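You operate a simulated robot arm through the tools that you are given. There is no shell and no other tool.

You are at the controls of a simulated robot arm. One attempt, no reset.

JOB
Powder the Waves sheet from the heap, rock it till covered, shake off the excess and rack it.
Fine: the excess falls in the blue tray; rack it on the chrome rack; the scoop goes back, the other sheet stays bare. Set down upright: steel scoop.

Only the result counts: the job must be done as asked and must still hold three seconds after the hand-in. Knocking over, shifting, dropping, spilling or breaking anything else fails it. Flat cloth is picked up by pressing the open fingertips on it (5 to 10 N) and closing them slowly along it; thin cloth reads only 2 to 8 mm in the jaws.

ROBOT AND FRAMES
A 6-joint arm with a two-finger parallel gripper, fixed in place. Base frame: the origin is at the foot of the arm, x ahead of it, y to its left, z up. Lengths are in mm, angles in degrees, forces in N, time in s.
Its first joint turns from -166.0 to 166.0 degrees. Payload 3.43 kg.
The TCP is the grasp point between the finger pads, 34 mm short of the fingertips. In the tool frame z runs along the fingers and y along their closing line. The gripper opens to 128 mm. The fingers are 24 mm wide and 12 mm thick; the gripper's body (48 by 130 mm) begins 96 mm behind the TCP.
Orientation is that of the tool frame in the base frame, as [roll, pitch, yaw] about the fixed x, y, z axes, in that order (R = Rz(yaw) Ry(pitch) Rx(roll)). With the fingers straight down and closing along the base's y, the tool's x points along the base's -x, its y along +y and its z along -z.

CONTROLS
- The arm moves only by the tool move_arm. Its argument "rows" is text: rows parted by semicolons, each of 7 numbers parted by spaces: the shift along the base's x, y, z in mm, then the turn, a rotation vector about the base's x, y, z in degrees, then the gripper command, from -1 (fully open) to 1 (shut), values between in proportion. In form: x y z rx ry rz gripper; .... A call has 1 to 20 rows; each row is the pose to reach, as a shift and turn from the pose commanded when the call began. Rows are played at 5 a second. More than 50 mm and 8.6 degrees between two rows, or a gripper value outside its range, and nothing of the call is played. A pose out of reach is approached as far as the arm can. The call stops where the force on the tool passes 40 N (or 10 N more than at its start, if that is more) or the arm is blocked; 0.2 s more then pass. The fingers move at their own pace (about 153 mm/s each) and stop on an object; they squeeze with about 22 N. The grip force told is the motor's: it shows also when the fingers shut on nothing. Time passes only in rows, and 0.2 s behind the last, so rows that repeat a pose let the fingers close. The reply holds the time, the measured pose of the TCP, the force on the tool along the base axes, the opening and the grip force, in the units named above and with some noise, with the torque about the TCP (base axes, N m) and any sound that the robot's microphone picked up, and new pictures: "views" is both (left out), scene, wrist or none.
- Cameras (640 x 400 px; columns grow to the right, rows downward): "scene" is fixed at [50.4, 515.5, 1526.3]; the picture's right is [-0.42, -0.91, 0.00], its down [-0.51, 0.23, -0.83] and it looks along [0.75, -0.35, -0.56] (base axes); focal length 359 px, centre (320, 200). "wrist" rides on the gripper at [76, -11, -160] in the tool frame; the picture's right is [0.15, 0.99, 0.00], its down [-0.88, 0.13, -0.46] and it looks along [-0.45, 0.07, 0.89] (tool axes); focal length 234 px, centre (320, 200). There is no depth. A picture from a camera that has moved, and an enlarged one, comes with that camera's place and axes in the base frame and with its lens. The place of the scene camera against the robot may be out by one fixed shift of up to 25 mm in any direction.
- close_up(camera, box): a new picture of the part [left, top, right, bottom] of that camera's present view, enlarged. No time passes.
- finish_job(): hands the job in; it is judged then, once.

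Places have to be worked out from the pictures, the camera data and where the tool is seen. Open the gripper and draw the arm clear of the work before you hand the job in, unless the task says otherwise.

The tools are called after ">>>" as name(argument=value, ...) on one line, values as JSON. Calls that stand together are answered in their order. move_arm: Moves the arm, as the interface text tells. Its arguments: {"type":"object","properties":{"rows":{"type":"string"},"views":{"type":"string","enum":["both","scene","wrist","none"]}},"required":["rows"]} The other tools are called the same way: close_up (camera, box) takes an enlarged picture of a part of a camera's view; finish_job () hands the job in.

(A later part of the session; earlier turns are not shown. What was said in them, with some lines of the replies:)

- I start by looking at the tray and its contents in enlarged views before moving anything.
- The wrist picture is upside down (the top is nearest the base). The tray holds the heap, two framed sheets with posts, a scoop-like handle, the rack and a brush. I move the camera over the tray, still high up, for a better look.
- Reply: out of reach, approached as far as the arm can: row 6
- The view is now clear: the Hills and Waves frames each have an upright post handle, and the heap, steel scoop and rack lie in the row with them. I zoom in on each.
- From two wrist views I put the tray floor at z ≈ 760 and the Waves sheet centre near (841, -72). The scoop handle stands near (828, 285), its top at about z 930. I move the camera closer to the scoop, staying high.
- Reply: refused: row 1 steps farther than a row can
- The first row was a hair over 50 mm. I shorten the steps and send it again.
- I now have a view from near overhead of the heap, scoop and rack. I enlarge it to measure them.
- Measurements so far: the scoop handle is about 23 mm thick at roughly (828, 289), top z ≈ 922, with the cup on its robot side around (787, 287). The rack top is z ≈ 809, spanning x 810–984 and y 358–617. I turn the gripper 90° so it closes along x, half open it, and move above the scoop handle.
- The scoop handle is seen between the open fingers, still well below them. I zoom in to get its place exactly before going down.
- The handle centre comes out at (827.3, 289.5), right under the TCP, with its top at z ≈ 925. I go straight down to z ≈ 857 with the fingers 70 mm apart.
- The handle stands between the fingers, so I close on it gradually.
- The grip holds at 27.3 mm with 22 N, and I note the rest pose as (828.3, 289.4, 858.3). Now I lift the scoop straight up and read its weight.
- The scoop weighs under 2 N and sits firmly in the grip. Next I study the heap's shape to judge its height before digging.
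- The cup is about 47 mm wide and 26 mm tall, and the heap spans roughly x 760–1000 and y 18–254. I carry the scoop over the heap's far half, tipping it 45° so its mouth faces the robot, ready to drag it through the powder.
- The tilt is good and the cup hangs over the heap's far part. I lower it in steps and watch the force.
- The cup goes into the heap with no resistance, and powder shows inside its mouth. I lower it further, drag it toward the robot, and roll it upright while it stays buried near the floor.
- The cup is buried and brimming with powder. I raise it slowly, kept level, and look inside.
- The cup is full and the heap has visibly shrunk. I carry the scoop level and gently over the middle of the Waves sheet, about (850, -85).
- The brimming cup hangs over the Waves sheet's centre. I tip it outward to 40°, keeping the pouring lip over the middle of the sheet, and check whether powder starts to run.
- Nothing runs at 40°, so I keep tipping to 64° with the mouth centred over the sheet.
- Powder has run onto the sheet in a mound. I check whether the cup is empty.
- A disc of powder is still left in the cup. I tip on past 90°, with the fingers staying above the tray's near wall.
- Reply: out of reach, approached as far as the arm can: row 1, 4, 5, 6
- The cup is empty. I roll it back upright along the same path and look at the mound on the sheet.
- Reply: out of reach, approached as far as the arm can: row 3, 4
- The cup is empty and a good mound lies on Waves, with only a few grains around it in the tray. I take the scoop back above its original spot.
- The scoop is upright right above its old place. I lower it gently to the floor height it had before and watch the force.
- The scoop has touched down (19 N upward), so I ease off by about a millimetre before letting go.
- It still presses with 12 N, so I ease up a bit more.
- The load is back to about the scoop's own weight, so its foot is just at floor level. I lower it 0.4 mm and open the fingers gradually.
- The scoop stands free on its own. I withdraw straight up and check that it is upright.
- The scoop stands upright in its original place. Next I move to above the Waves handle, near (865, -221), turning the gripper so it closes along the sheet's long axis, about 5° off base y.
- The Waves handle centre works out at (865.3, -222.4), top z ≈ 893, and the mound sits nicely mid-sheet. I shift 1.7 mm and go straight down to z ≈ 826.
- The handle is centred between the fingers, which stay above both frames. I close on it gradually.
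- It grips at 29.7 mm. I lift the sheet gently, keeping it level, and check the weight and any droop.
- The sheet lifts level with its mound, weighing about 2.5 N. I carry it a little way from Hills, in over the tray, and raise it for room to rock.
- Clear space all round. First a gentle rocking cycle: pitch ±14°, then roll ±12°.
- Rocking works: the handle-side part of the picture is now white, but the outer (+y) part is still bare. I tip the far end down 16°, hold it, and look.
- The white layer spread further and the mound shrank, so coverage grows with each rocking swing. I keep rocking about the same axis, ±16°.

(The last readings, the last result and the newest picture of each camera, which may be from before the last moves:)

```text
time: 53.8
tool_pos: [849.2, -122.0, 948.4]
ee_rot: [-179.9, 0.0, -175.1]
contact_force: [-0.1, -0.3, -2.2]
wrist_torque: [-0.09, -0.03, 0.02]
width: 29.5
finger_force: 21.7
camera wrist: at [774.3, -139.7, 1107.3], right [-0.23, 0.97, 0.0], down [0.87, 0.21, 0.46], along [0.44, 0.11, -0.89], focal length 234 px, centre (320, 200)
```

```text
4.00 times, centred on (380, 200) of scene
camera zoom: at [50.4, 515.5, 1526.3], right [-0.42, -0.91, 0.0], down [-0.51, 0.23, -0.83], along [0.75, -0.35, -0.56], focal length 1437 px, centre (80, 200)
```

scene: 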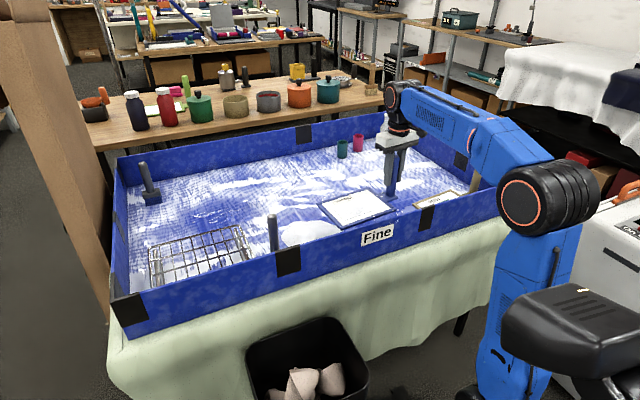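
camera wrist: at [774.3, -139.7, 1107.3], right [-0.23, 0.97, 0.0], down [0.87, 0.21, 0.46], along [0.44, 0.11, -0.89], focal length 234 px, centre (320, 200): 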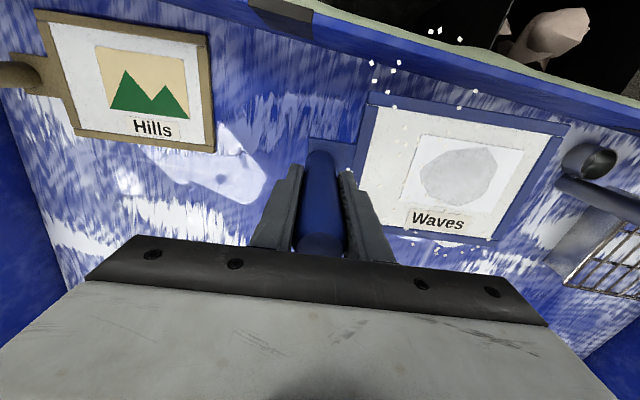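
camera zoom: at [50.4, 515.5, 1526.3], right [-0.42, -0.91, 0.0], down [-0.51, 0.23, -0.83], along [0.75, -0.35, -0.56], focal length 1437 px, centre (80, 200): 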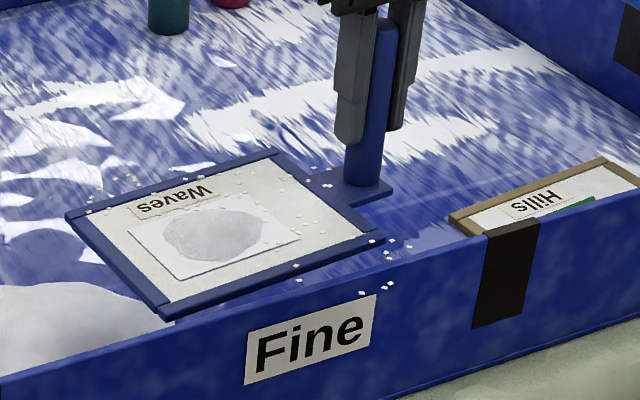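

The picture area is fully white now and only an excess mound remains. To shed it, I raise the sheet and roll its far end down steeply to 56° over open tray floor, well clear of Hills, the scoop and the rack. That roll direction is where the grip is strongest.

>>> move_arm(rows="0 4 15 -8 0 0 1; 0 8 30 -16 0 0 1; 0 12 45 -24 0 0 1; 0 16 58 -32 0 0 1; 0 20 68 -40 0 0 1; 0 20 75 -48 0 0 1; 0 20 80 -56 0 0 1; 0 20 80 -56 0 0 1; 0 20 80 -56 0 0 1")

>>> close_up(camera="scene", box=[300, 130, 460, 230])

>>> close_up(camera="wrist", box=[320, 60, 640, 260])

```text
time: 55.8
tool_pos: [849.6, -101.3, 1028.3]
ee_rot: [-124.1, -4.2, -177.1]
contact_force: [-0.2, -0.9, -2.1]
wrist_torque: [-0.07, -0.04, -0.02]
width: 29.5
finger_force: 22.5
camera wrist: at [774.3, 21.2, 1131.7], right [-0.23, 0.54, -0.81], down [0.87, 0.49, 0.08], along [0.44, -0.68, -0.58], focal length 234 px, centre (320, 200)
```

scene: 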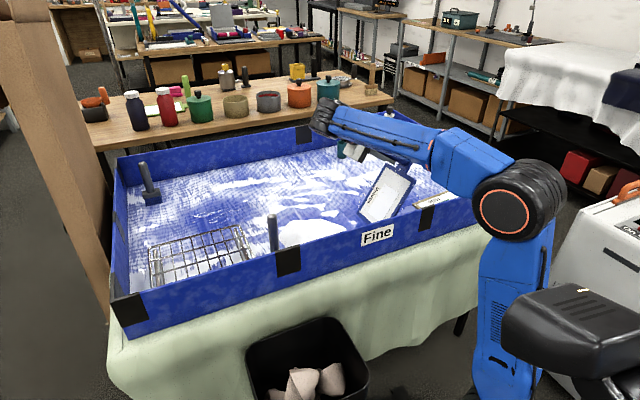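
wrist: 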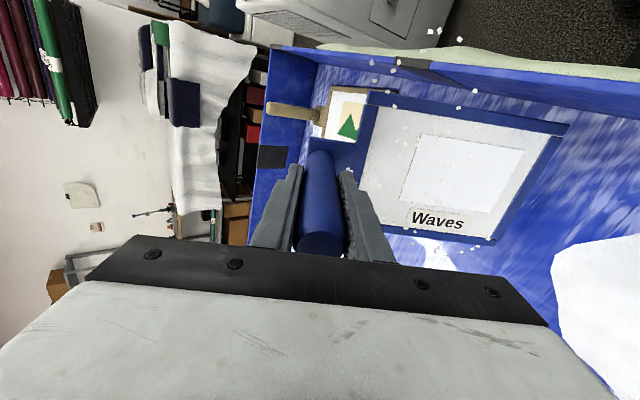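

```text
4.00 times, centred on (380, 180) of scene
camera zoom: at [50.4, 515.5, 1526.3], right [-0.42, -0.91, 0.0], down [-0.51, 0.23, -0.83], along [0.75, -0.35, -0.56], focal length 1437 px, centre (80, 280)
```

zoom: 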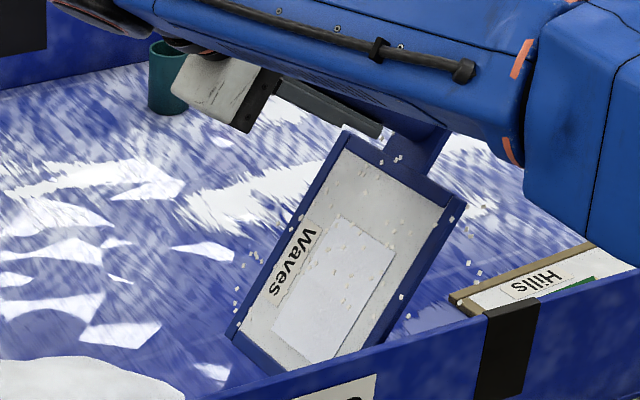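

```text
2.00 times, centred on (480, 160) of wrist
camera zoom: at [774.3, 21.2, 1131.7], right [-0.23, 0.54, -0.81], down [0.87, 0.49, 0.08], along [0.44, -0.68, -0.58], focal length 468 px, centre (0, 280)
```

zoom: 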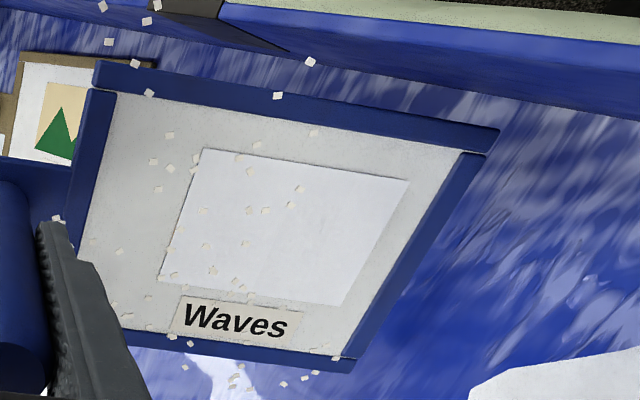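

The excess mound slid off into the tray. Some loose grains still show on the sheet, so I shake it in place with short quick strokes.

>>> move_arm(rows="0 0 20 0 0 0 1; 0 0 -5 0 0 0 1; 0 0 20 0 0 0 1; 0 0 -5 0 0 0 1; 0 0 20 0 0 0 1; 0 0 -5 0 0 0 1; 0 0 20 0 0 0 1; 0 0 -5 0 0 0 1; 15 0 5 0 0 0 1; -15 0 5 0 0 0 1; 15 0 5 0 0 0 1; -15 0 5 0 0 0 1; 15 0 5 0 0 0 1; -15 0 5 0 0 0 1; 0 0 0 0 0 0 1; 0 0 0 0 0 0 1")

>>> close_up(camera="wrist", box=[320, 60, 640, 260])

>>> close_up(camera="scene", box=[300, 130, 460, 230])

```text
time: 59.2
tool_pos: [849.6, -100.1, 1028.2]
ee_rot: [-124.1, -4.3, -177.2]
contact_force: [0.7, -0.4, -1.6]
wrist_torque: [-0.05, 0.01, 0.05]
width: 29.4
finger_force: 21.7
camera wrist: at [774.1, 21.1, 1131.1], right [-0.23, 0.54, -0.81], down [0.87, 0.49, 0.08], along [0.44, -0.68, -0.59], focal length 234 px, centre (320, 200)
```

scene: 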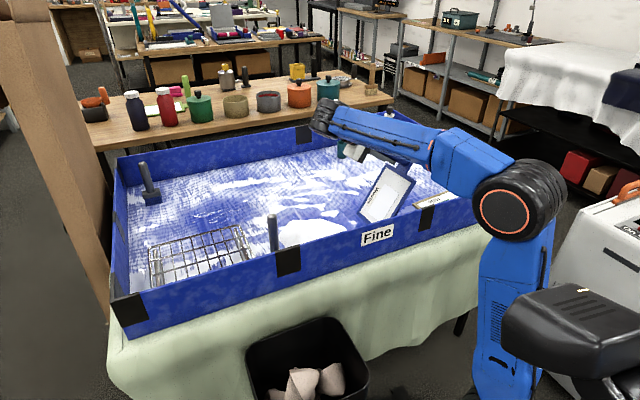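
wrist: 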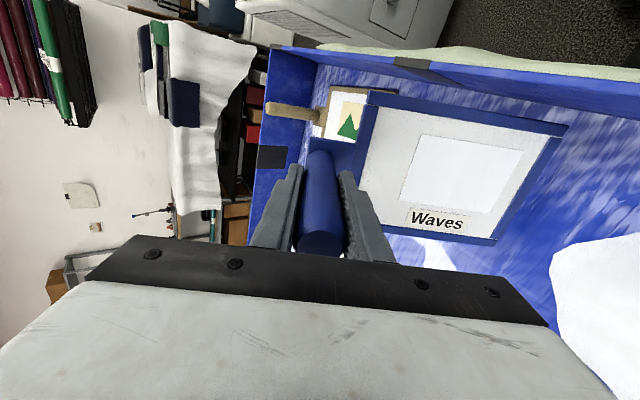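

```text
2.00 times, centred on (480, 160) of wrist
camera zoom: at [774.1, 21.1, 1131.1], right [-0.23, 0.54, -0.81], down [0.87, 0.49, 0.08], along [0.44, -0.68, -0.59], focal length 468 px, centre (0, 280)
```

zoom: 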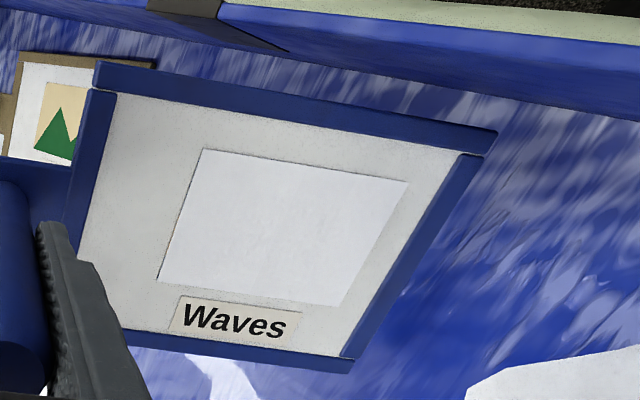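

```text
4.00 times, centred on (380, 180) of scene
camera zoom: at [50.4, 515.5, 1526.3], right [-0.42, -0.91, 0.0], down [-0.51, 0.23, -0.83], along [0.75, -0.35, -0.56], focal length 1437 px, centre (80, 280)
```

zoom: 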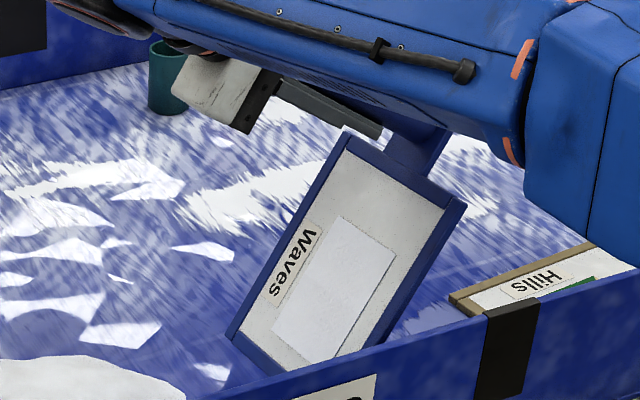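

The sheet is now cleanly and fully powdered, with no loose grains, and Hills is still bare. I roll the sheet back level at this height and check its attitude in the grip.

>>> move_arm(rows="0 0 0 8 0 0 1; 0 0 0 16 0 0 1; 0 0 0 24 0 0 1; 0 0 0 32 0 0 1; 0 0 0 40 0 0 1; 0 0 0 48 0 0 1; 0 0 0 56 0 0 1; 0 0 0 56 0 0 1")

>>> close_up(camera="scene", box=[280, 120, 480, 245])

>>> close_up(camera="wrist", box=[280, 60, 600, 260])

```text
time: 61.0
tool_pos: [849.2, -101.3, 1029.6]
ee_rot: [179.9, 0.1, -174.9]
contact_force: [0.3, -0.1, -2.6]
wrist_torque: [-0.23, 0.02, 0.01]
width: 29.3
finger_force: 22.0
camera wrist: at [774.0, -119.7, 1187.5], right [-0.23, 0.97, 0.0], down [0.87, 0.21, 0.46], along [0.44, 0.11, -0.89], focal length 234 px, centre (320, 200)
```

scene: 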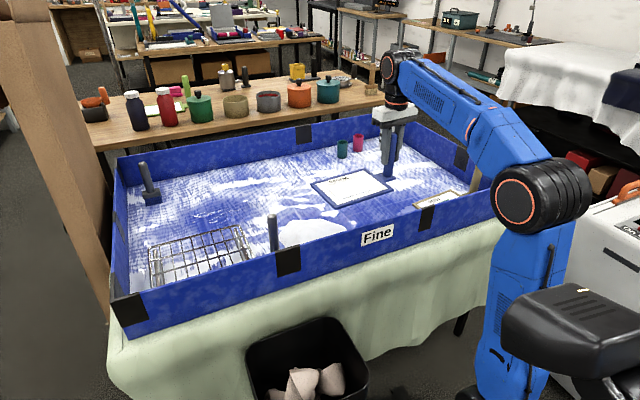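
wrist: 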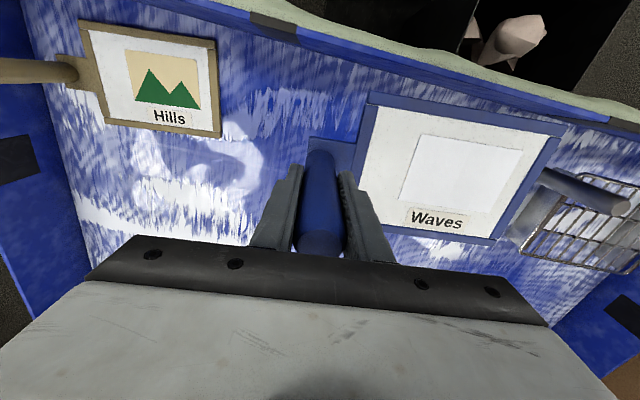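

```text
3.20 times, centred on (380, 182) of scene
camera zoom: at [50.4, 515.5, 1526.3], right [-0.42, -0.91, 0.0], down [-0.51, 0.23, -0.83], along [0.75, -0.35, -0.56], focal length 1150 px, centre (128, 256)
```

zoom: 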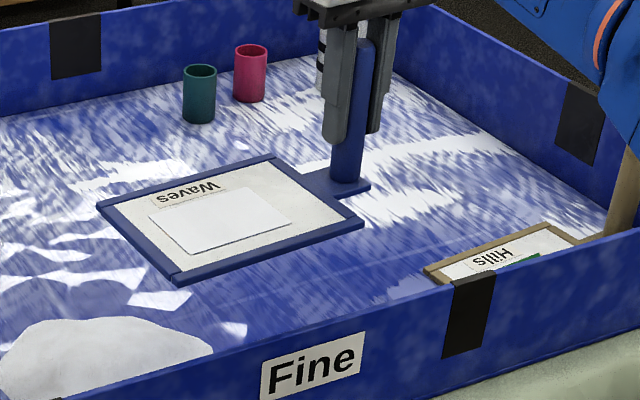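

```text
2.00 times, centred on (440, 160) of wrist
camera zoom: at [774.0, -119.7, 1187.5], right [-0.23, 0.97, 0.0], down [0.87, 0.21, 0.46], along [0.44, 0.11, -0.89], focal length 468 px, centre (80, 280)
```

zoom: 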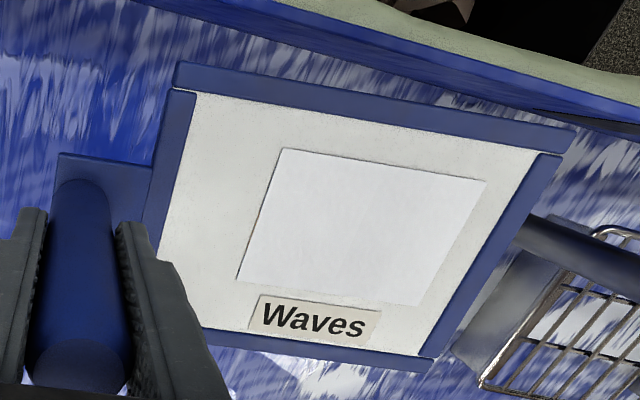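

The sheet is level and unmoved in the grip. I carry it at z ≈ 1030, well over the scoop's handle, toward the rack, turning it 5° to line up with the rack.

>>> move_arm(rows="0 12 0 0 0 0 1; 0 34 0 0 0 0 1; 0 64 0 0 0 -0.5 1; 0 100 0 0 0 -1 1; 0 140 0 0 0 -1.5 1; -1 180 0 0 0 -2 1; -2 220 0 0 0 -2.5 1; -3 260 0 0 0 -3 1; -4 300 0 0 0 -3.5 1; -5 340 0 0 0 -4 1; -7 376 0 0 0 -4.5 1; -8 406 0 0 0 -5 1; -9 428 0 0 0 -5 1; -9 440 0 0 0 -5 1; -9 441 0 0 0 -5 1; -9 441 0 0 0 -5 1")

>>> close_up(camera="scene", box=[120, 150, 320, 275])

>>> close_up(camera="wrist", box=[280, 40, 640, 265])

```text
time: 64.4
tool_pos: [839.6, 340.3, 1027.3]
ee_rot: [-180.0, 0.0, 180.0]
contact_force: [1.0, -0.1, -2.6]
wrist_torque: [-0.15, 0.0, 0.01]
width: 29.6
finger_force: 21.2
camera wrist: at [763.5, 328.7, 1187.0], right [-0.15, 0.99, 0.0], down [0.88, 0.13, 0.46], along [0.45, 0.07, -0.89], focal length 234 px, centre (320, 200)
```

scene: 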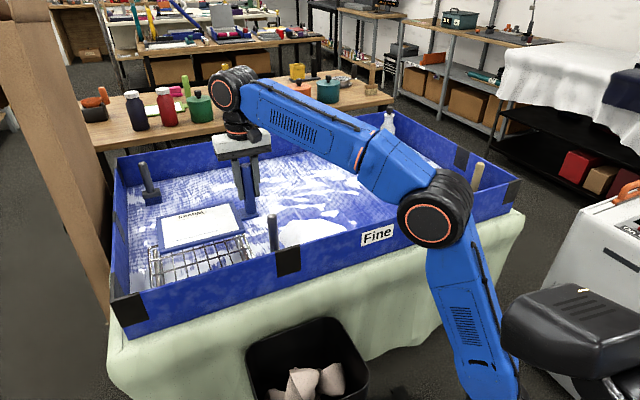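
wrist: 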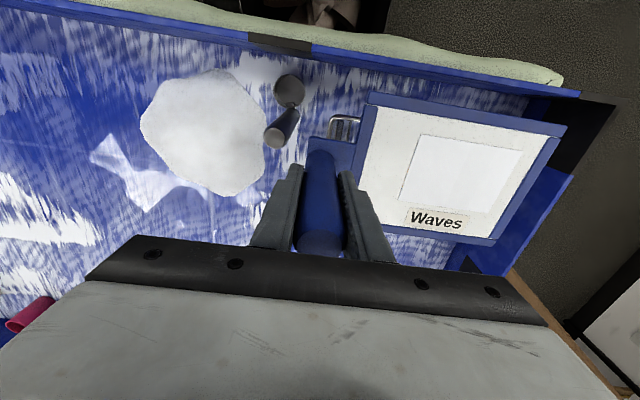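

```text
3.20 times, centred on (220, 212) of scene
camera zoom: at [50.4, 515.5, 1526.3], right [-0.42, -0.91, 0.0], down [-0.51, 0.23, -0.83], along [0.75, -0.35, -0.56], focal length 1150 px, centre (640, 160)
```

zoom: 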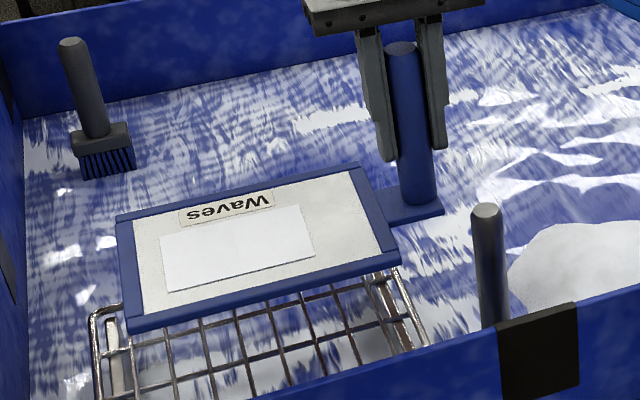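

```text
1.78 times, centred on (460, 152) of wrist
camera zoom: at [763.5, 328.7, 1187.0], right [-0.15, 0.99, 0.0], down [0.88, 0.13, 0.46], along [0.45, 0.07, -0.89], focal length 416 px, centre (71, 284)
```

zoom: 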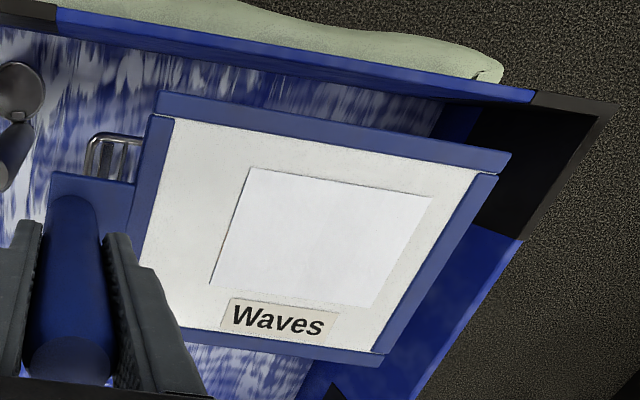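

The sheet hangs level above the rack area, its long axis along y. I move it outward and down together to just above the rack top, following the arm's reach limit.

>>> move_arm(rows="5 0 -14 0 0 0 1; 10.4 0 -27 0 0 0 1; 16 0 -42 0 0 0 1; 22.4 0 -57 0 0 0 1; 29 0 -72 0 0 0 1; 35.4 0 -87 0 0 0 1; 40 0 -100 0 0 0 1; 44.4 0 -110 0 0 0 1; 48.4 0 -118 0 0 0 1; 48.4 0 -118 0 0 0 1")

>>> close_up(camera="scene", box=[120, 170, 320, 295])

>>> close_up(camera="wrist", box=[240, 60, 600, 285])

```text
time: 66.6
tool_pos: [890.0, 340.0, 909.4]
ee_rot: [180.0, 0.0, -179.9]
contact_force: [0.2, 0.4, -2.1]
wrist_torque: [-0.17, 0.03, 0.0]
width: 29.3
finger_force: 21.7
camera wrist: at [812.1, 328.3, 1069.5], right [-0.15, 0.99, 0.0], down [0.88, 0.13, 0.46], along [0.45, 0.07, -0.89], focal length 234 px, centre (320, 200)
```

scene: 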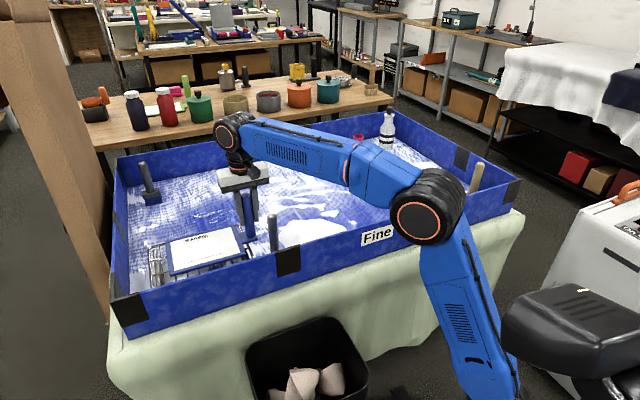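
wrist: 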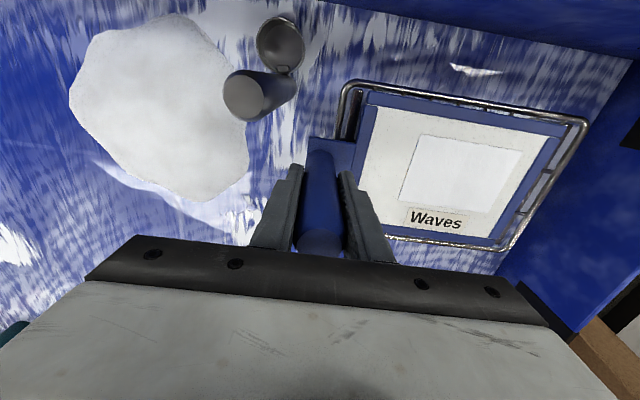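

```text
3.20 times, centred on (220, 232) of scene
camera zoom: at [50.4, 515.5, 1526.3], right [-0.42, -0.91, 0.0], down [-0.51, 0.23, -0.83], along [0.75, -0.35, -0.56], focal length 1150 px, centre (640, 96)
```

zoom: 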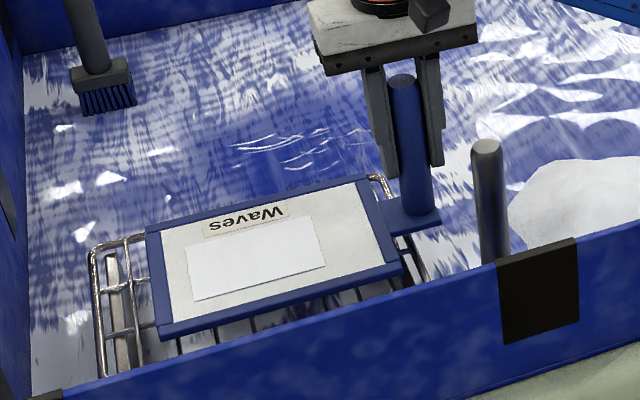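

```text
1.78 times, centred on (420, 172) of wrist
camera zoom: at [812.1, 328.3, 1069.5], right [-0.15, 0.99, 0.0], down [0.88, 0.13, 0.46], along [0.45, 0.07, -0.89], focal length 416 px, centre (142, 249)
```

zoom: 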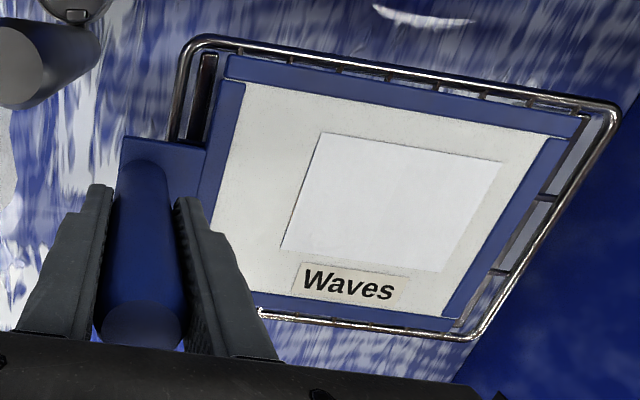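

The sheet sits centred over the rack with rim showing on all sides. I lower it slowly toward the expected contact at z ≈ 885.

>>> move_arm(rows="0 0 -6 0 0 0 1; 0 0 -12 0 0 0 1; 0 0 -16 0 0 0 1; 0 0 -19 0 0 0 1; 0 0 -19 0 0 0 1", views="scene")

>>> close_up(camera="scene", box=[120, 190, 280, 290])

```text
time: 67.8
tool_pos: [888.2, 340.3, 893.6]
ee_rot: [179.9, 0.1, 180.0]
contact_force: [0.2, 0.8, 21.2]
wrist_torque: [0.47, -0.12, 0.03]
width: 29.8
finger_force: 22.1
```

scene: 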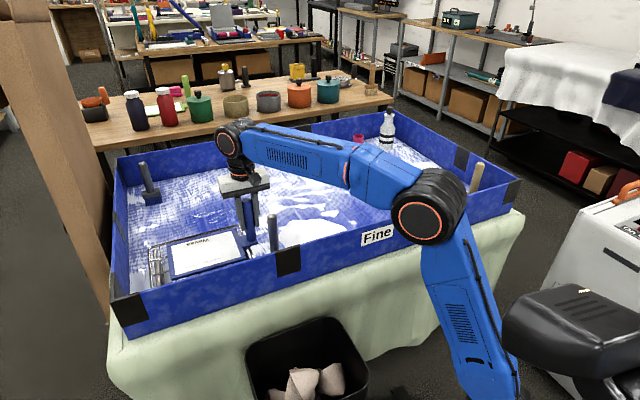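

```text
4.00 times, centred on (200, 240) of scene
camera zoom: at [50.4, 515.5, 1526.3], right [-0.42, -0.91, 0.0], down [-0.51, 0.23, -0.83], along [0.75, -0.35, -0.56], focal length 1437 px, centre (800, 40)
```

zoom: 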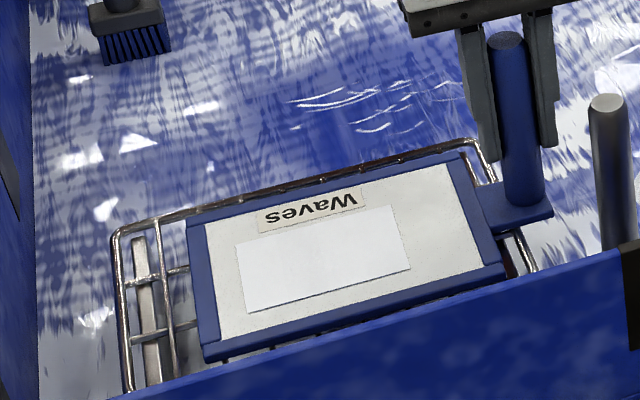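

The sheet has touched down on the rack (21 N up, TCP at 893.6). I ease off until the load is nearly gone.

>>> move_arm(rows="0 0 0.7 0 0 0 1; 0 0 1.4 0 0 0 1; 0 0 1.4 0 0 0 1", views="none")

```text
time: 68.6
tool_pos: [888.6, 339.5, 893.6]
ee_rot: [180.0, 0.0, 180.0]
contact_force: [-3.4, 0.7, 12.9]
wrist_torque: [0.71, -0.44, 0.01]
width: 29.6
finger_force: 22.2
```

About 13 N remains, so I ease up another millimetre.

>>> move_arm(rows="0 0 0.6 0 0 0 1; 0 0 1.2 0 0 0 1; 0 0 1.2 0 0 0 1", views="none")

```text
time: 69.4
tool_pos: [889.7, 339.2, 893.3]
ee_rot: [-180.0, -0.1, 179.9]
contact_force: [-0.3, -1.1, -0.2]
wrist_torque: [0.28, -0.14, 0.02]
width: 29.5
finger_force: 21.9
```

The load is now near zero and the sheet rests on the rack. I check the picture, then open the fingers gradually.

>>> move_arm(rows="0 0 0 0 0 0 0.54; 0 0 0 0 0 0 0.52; 0 0 0 0 0 0 0.5; 0 0 0 0 0 0 0.46; 0 0 0 0 0 0 0.38; 0 0 0 0 0 0 0.2; 0 0 0 0 0 0 0; 0 0 0 0 0 0 0")

>>> close_up(camera="wrist", box=[240, 60, 600, 285])

>>> close_up(camera="scene", box=[120, 190, 280, 290])

```text
time: 71.2
tool_pos: [889.4, 340.0, 893.8]
ee_rot: [180.0, 0.0, 179.9]
contact_force: [0.1, 0.6, 0.3]
wrist_torque: [-0.02, -0.04, 0.03]
width: 64.0
finger_force: 0.0
camera wrist: at [812.5, 328.4, 1053.1], right [-0.15, 0.99, 0.0], down [0.88, 0.13, 0.46], along [0.45, 0.07, -0.89], focal length 234 px, centre (320, 200)
```

scene: 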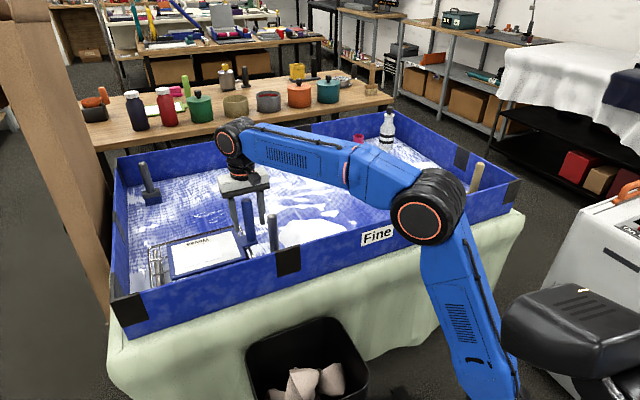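
wrist: 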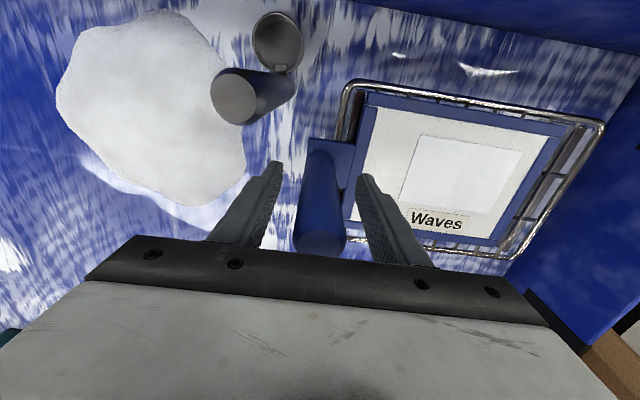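

```text
1.78 times, centred on (420, 172) of wrist
camera zoom: at [812.5, 328.4, 1053.1], right [-0.15, 0.99, 0.0], down [0.88, 0.13, 0.46], along [0.45, 0.07, -0.89], focal length 416 px, centre (142, 249)
```

zoom: 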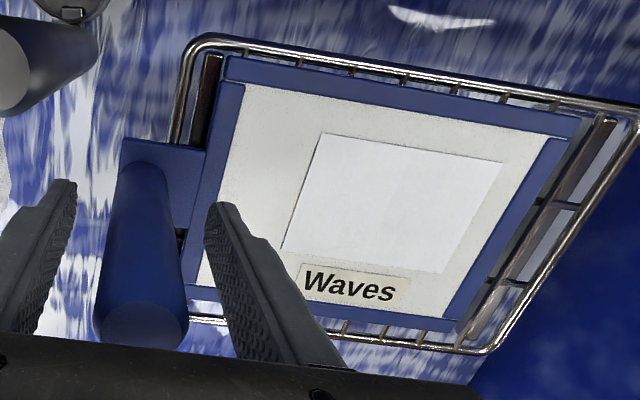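

```text
4.00 times, centred on (200, 240) of scene
camera zoom: at [50.4, 515.5, 1526.3], right [-0.42, -0.91, 0.0], down [-0.51, 0.23, -0.83], along [0.75, -0.35, -0.56], focal length 1437 px, centre (800, 40)
```

zoom: 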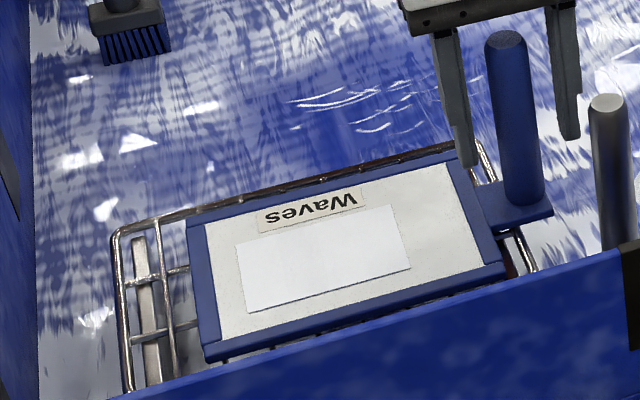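

The sheet rests flat on the rack, released. Straight up is beyond reach here, so I rise while drawing toward the robot. The fingers straddle the handle in y, so this slides free of it and clears the scoop.

>>> move_arm(rows="-5 0 12 0 0 0 0; -10 0 25 0 0 0 0; -16 0 40 0 0 0 0; -22 0 55 0 0 0 0; -28 0 72 0 0 0 0; -35 0 90 0 0 0 0; -42 0 108 0 0 0 0; -50 0 125 0 0 0 0; -60 0 145 0 0 0 0; -60 0 145 0 0 0 0")

>>> close_up(camera="scene", box=[120, 170, 320, 295])

```text
time: 73.4
tool_pos: [827.2, 339.8, 1039.5]
ee_rot: [-180.0, 0.0, -180.0]
contact_force: [-0.3, -0.8, 0.1]
wrist_torque: [-0.01, -0.01, -0.02]
width: 63.9
finger_force: 0.1
camera wrist: at [751.9, 328.0, 1198.2], right [-0.15, 0.99, 0.0], down [0.88, 0.13, 0.46], along [0.45, 0.07, -0.89], focal length 234 px, centre (320, 200)
```

scene: 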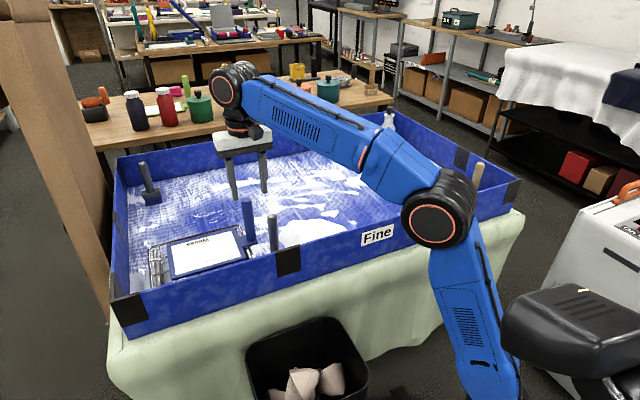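
wrist: 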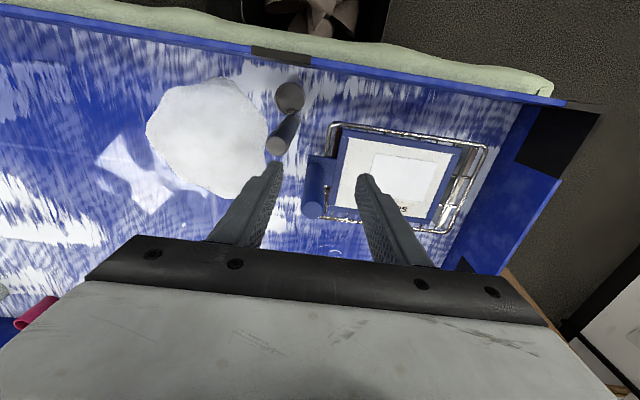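

```text
3.20 times, centred on (220, 232) of scene
camera zoom: at [50.4, 515.5, 1526.3], right [-0.42, -0.91, 0.0], down [-0.51, 0.23, -0.83], along [0.75, -0.35, -0.56], focal length 1150 px, centre (640, 96)
```

zoom: 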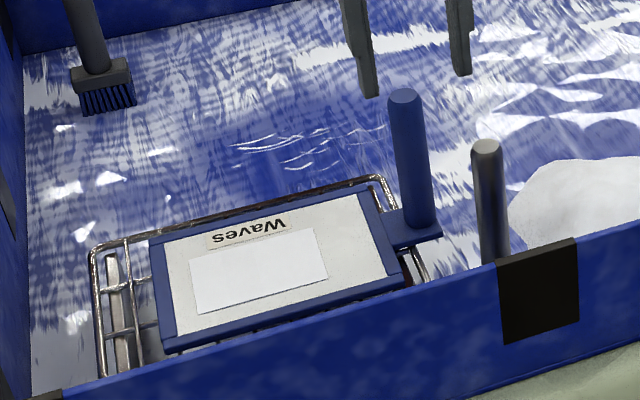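

The sheet lies flat on the rack and the scoop stands untouched beside it. I now open fully and draw the arm up and back, clear of the tray, then take a last look.

>>> move_arm(rows="-15 -15 20 0 0 0 -0.2; -35 -45 40 0 0 0 -0.4; -55 -80 60 0 0 0 -0.7; -75 -115 80 0 0 0 -1; -95 -150 95 0 0 0 -1; -115 -185 105 0 0 0 -1; -135 -220 110 0 0 0 -1; -150 -260 115 0 0 0 -1; -165 -300 120 0 0 0 -1; -180 -340 120 0 0 0 -1; -190 -380 120 0 0 0 -1; -200 -420 120 0 0 0 -1; -200 -420 120 0 0 0 -1")

>>> close_up(camera="scene", box=[110, 110, 530, 340])

>>> close_up(camera="scene", box=[360, 140, 520, 240])

>>> close_up(camera="scene", box=[140, 190, 340, 315])

```text
time: 76.2
tool_pos: [627.6, -79.3, 1158.3]
ee_rot: [-180.0, 0.0, 180.0]
contact_force: [-0.4, -0.4, -0.1]
wrist_torque: [-0.01, 0.02, -0.01]
width: 127.7
finger_force: 0.2
camera wrist: at [551.8, -91.5, 1317.6], right [-0.15, 0.99, 0.0], down [0.88, 0.13, 0.46], along [0.45, 0.07, -0.89], focal length 234 px, centre (320, 200)
```

scene: 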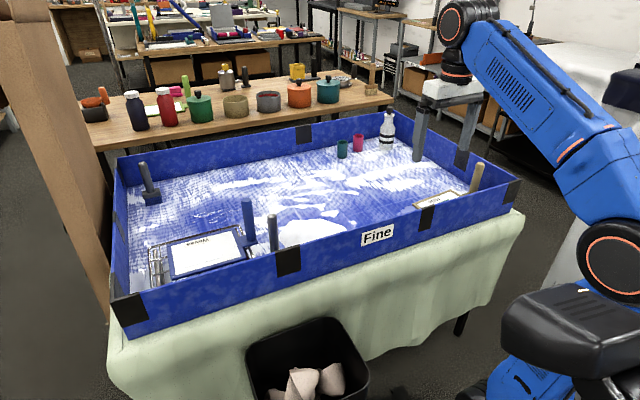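
wrist: 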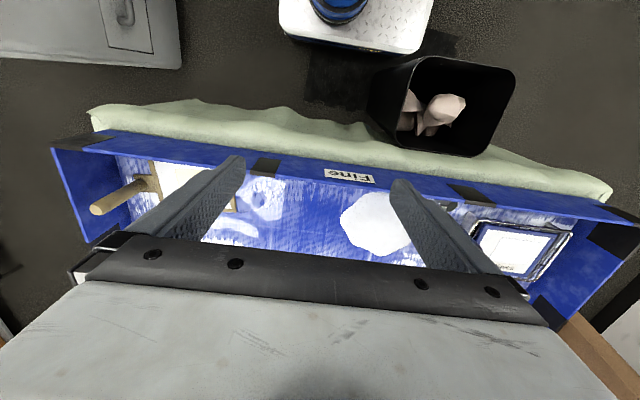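

```text
1.52 times, centred on (320, 225) of scene
camera zoom: at [50.4, 515.5, 1526.3], right [-0.42, -0.91, 0.0], down [-0.51, 0.23, -0.83], along [0.75, -0.35, -0.56], focal length 547 px, centre (320, 162)
```

zoom: 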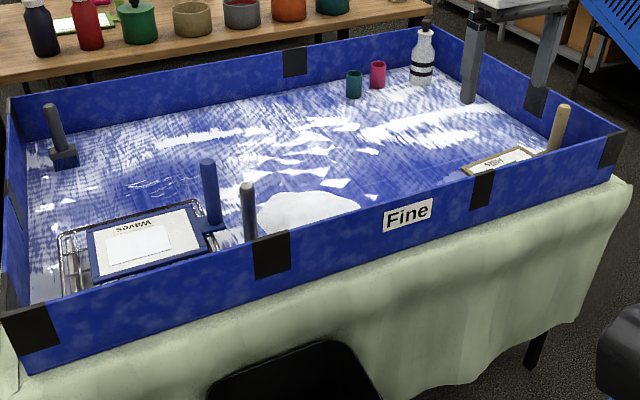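

```text
4.00 times, centred on (440, 190) of scene
camera zoom: at [50.4, 515.5, 1526.3], right [-0.42, -0.91, 0.0], down [-0.51, 0.23, -0.83], along [0.75, -0.35, -0.56], focal length 1437 px, centre (-160, 240)
```

zoom: 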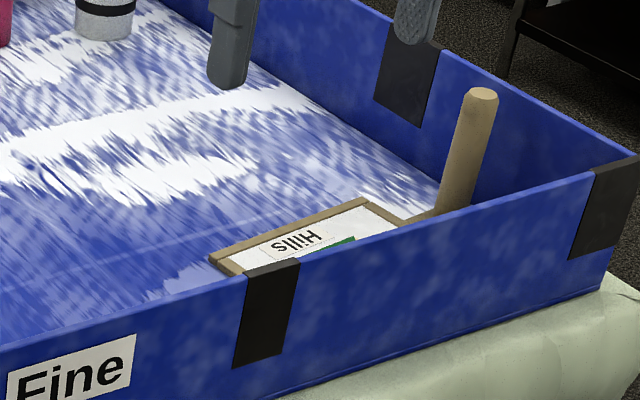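

```text
3.20 times, centred on (240, 252) of scene
camera zoom: at [50.4, 515.5, 1526.3], right [-0.42, -0.91, 0.0], down [-0.51, 0.23, -0.83], along [0.75, -0.35, -0.56], focal length 1150 px, centre (576, 32)
```

zoom: 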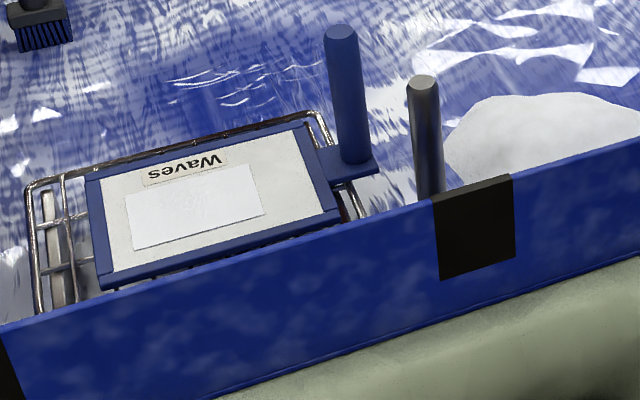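

The powdered sheet is racked, the scoop is upright in its place and Hills is bare. As a last check I compare the rack with my very first close-up of the same region to be sure it wasn't shifted.

>>> close_up(camera="scene", box=[100, 180, 340, 340])

>>> close_up(camera="scene", box=[300, 90, 540, 250])

>>> close_up(camera="wrist", box=[80, 130, 640, 350])

```text
2.50 times, centred on (220, 260) of scene
camera zoom: at [50.4, 515.5, 1526.3], right [-0.42, -0.91, 0.0], down [-0.51, 0.23, -0.83], along [0.75, -0.35, -0.56], focal length 898 px, centre (570, 50)
```

zoom: 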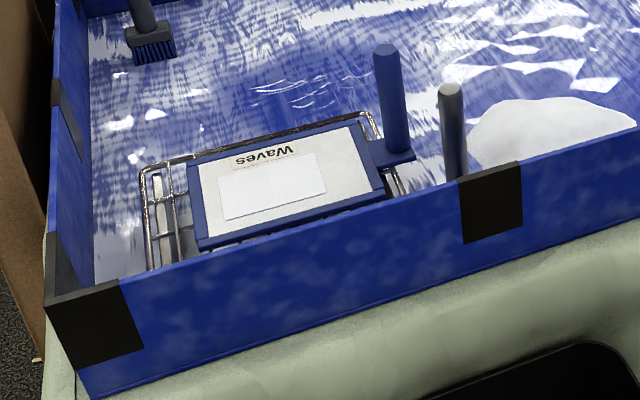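

```text
2.50 times, centred on (420, 170) of scene
camera zoom: at [50.4, 515.5, 1526.3], right [-0.42, -0.91, 0.0], down [-0.51, 0.23, -0.83], along [0.75, -0.35, -0.56], focal length 898 px, centre (70, 275)
```

zoom: 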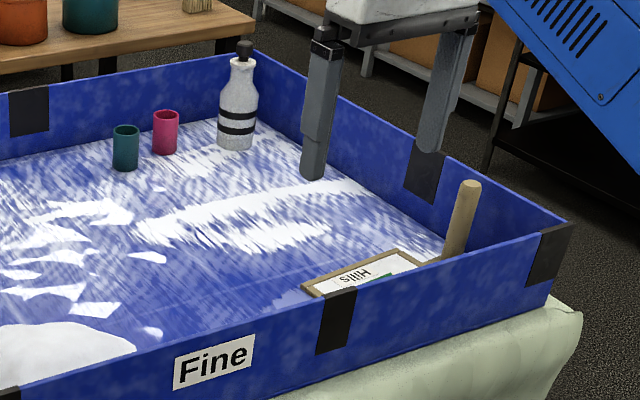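

```text
1.14 times, centred on (360, 240) of wrist
camera zoom: at [551.8, -91.5, 1317.6], right [-0.15, 0.99, 0.0], down [0.88, 0.13, 0.46], along [0.45, 0.07, -0.89], focal length 268 px, centre (274, 154)
```

zoom: 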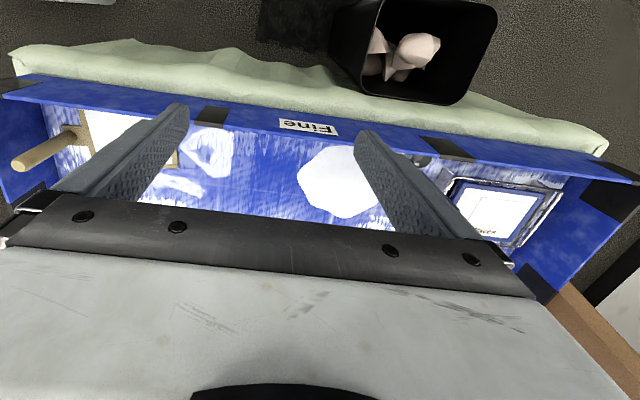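

The rack, scoop, Hills, brush and the far items all sit exactly where they did in the first pictures. The Waves sheet is fully white and level on the rack, and the gripper is open and clear, so I hand the job in.

>>> finish_job()

```text
The job is handed in.
```

The Waves sheet is powdered all over and lies flat on the chrome rack. I've handed the job in, but no verdict came back.

- **Powder:** One full scoop from the heap was enough. Rocking spread it until the whole picture was white.
- **Excess:** Steep tilting and a shake dropped it into the blue tray, and no loose grains were left on the sheet.
- **Scoop:** The steel scoop is back upright where it started, and its cup is empty.
- **Hills sheet and the rest:** Hills is still bare. The last pictures matched the first ones, with Hills, the rack, the brush, the two cups and the bottle where they began.

The gripper is open and the arm is drawn back clear of the tray.
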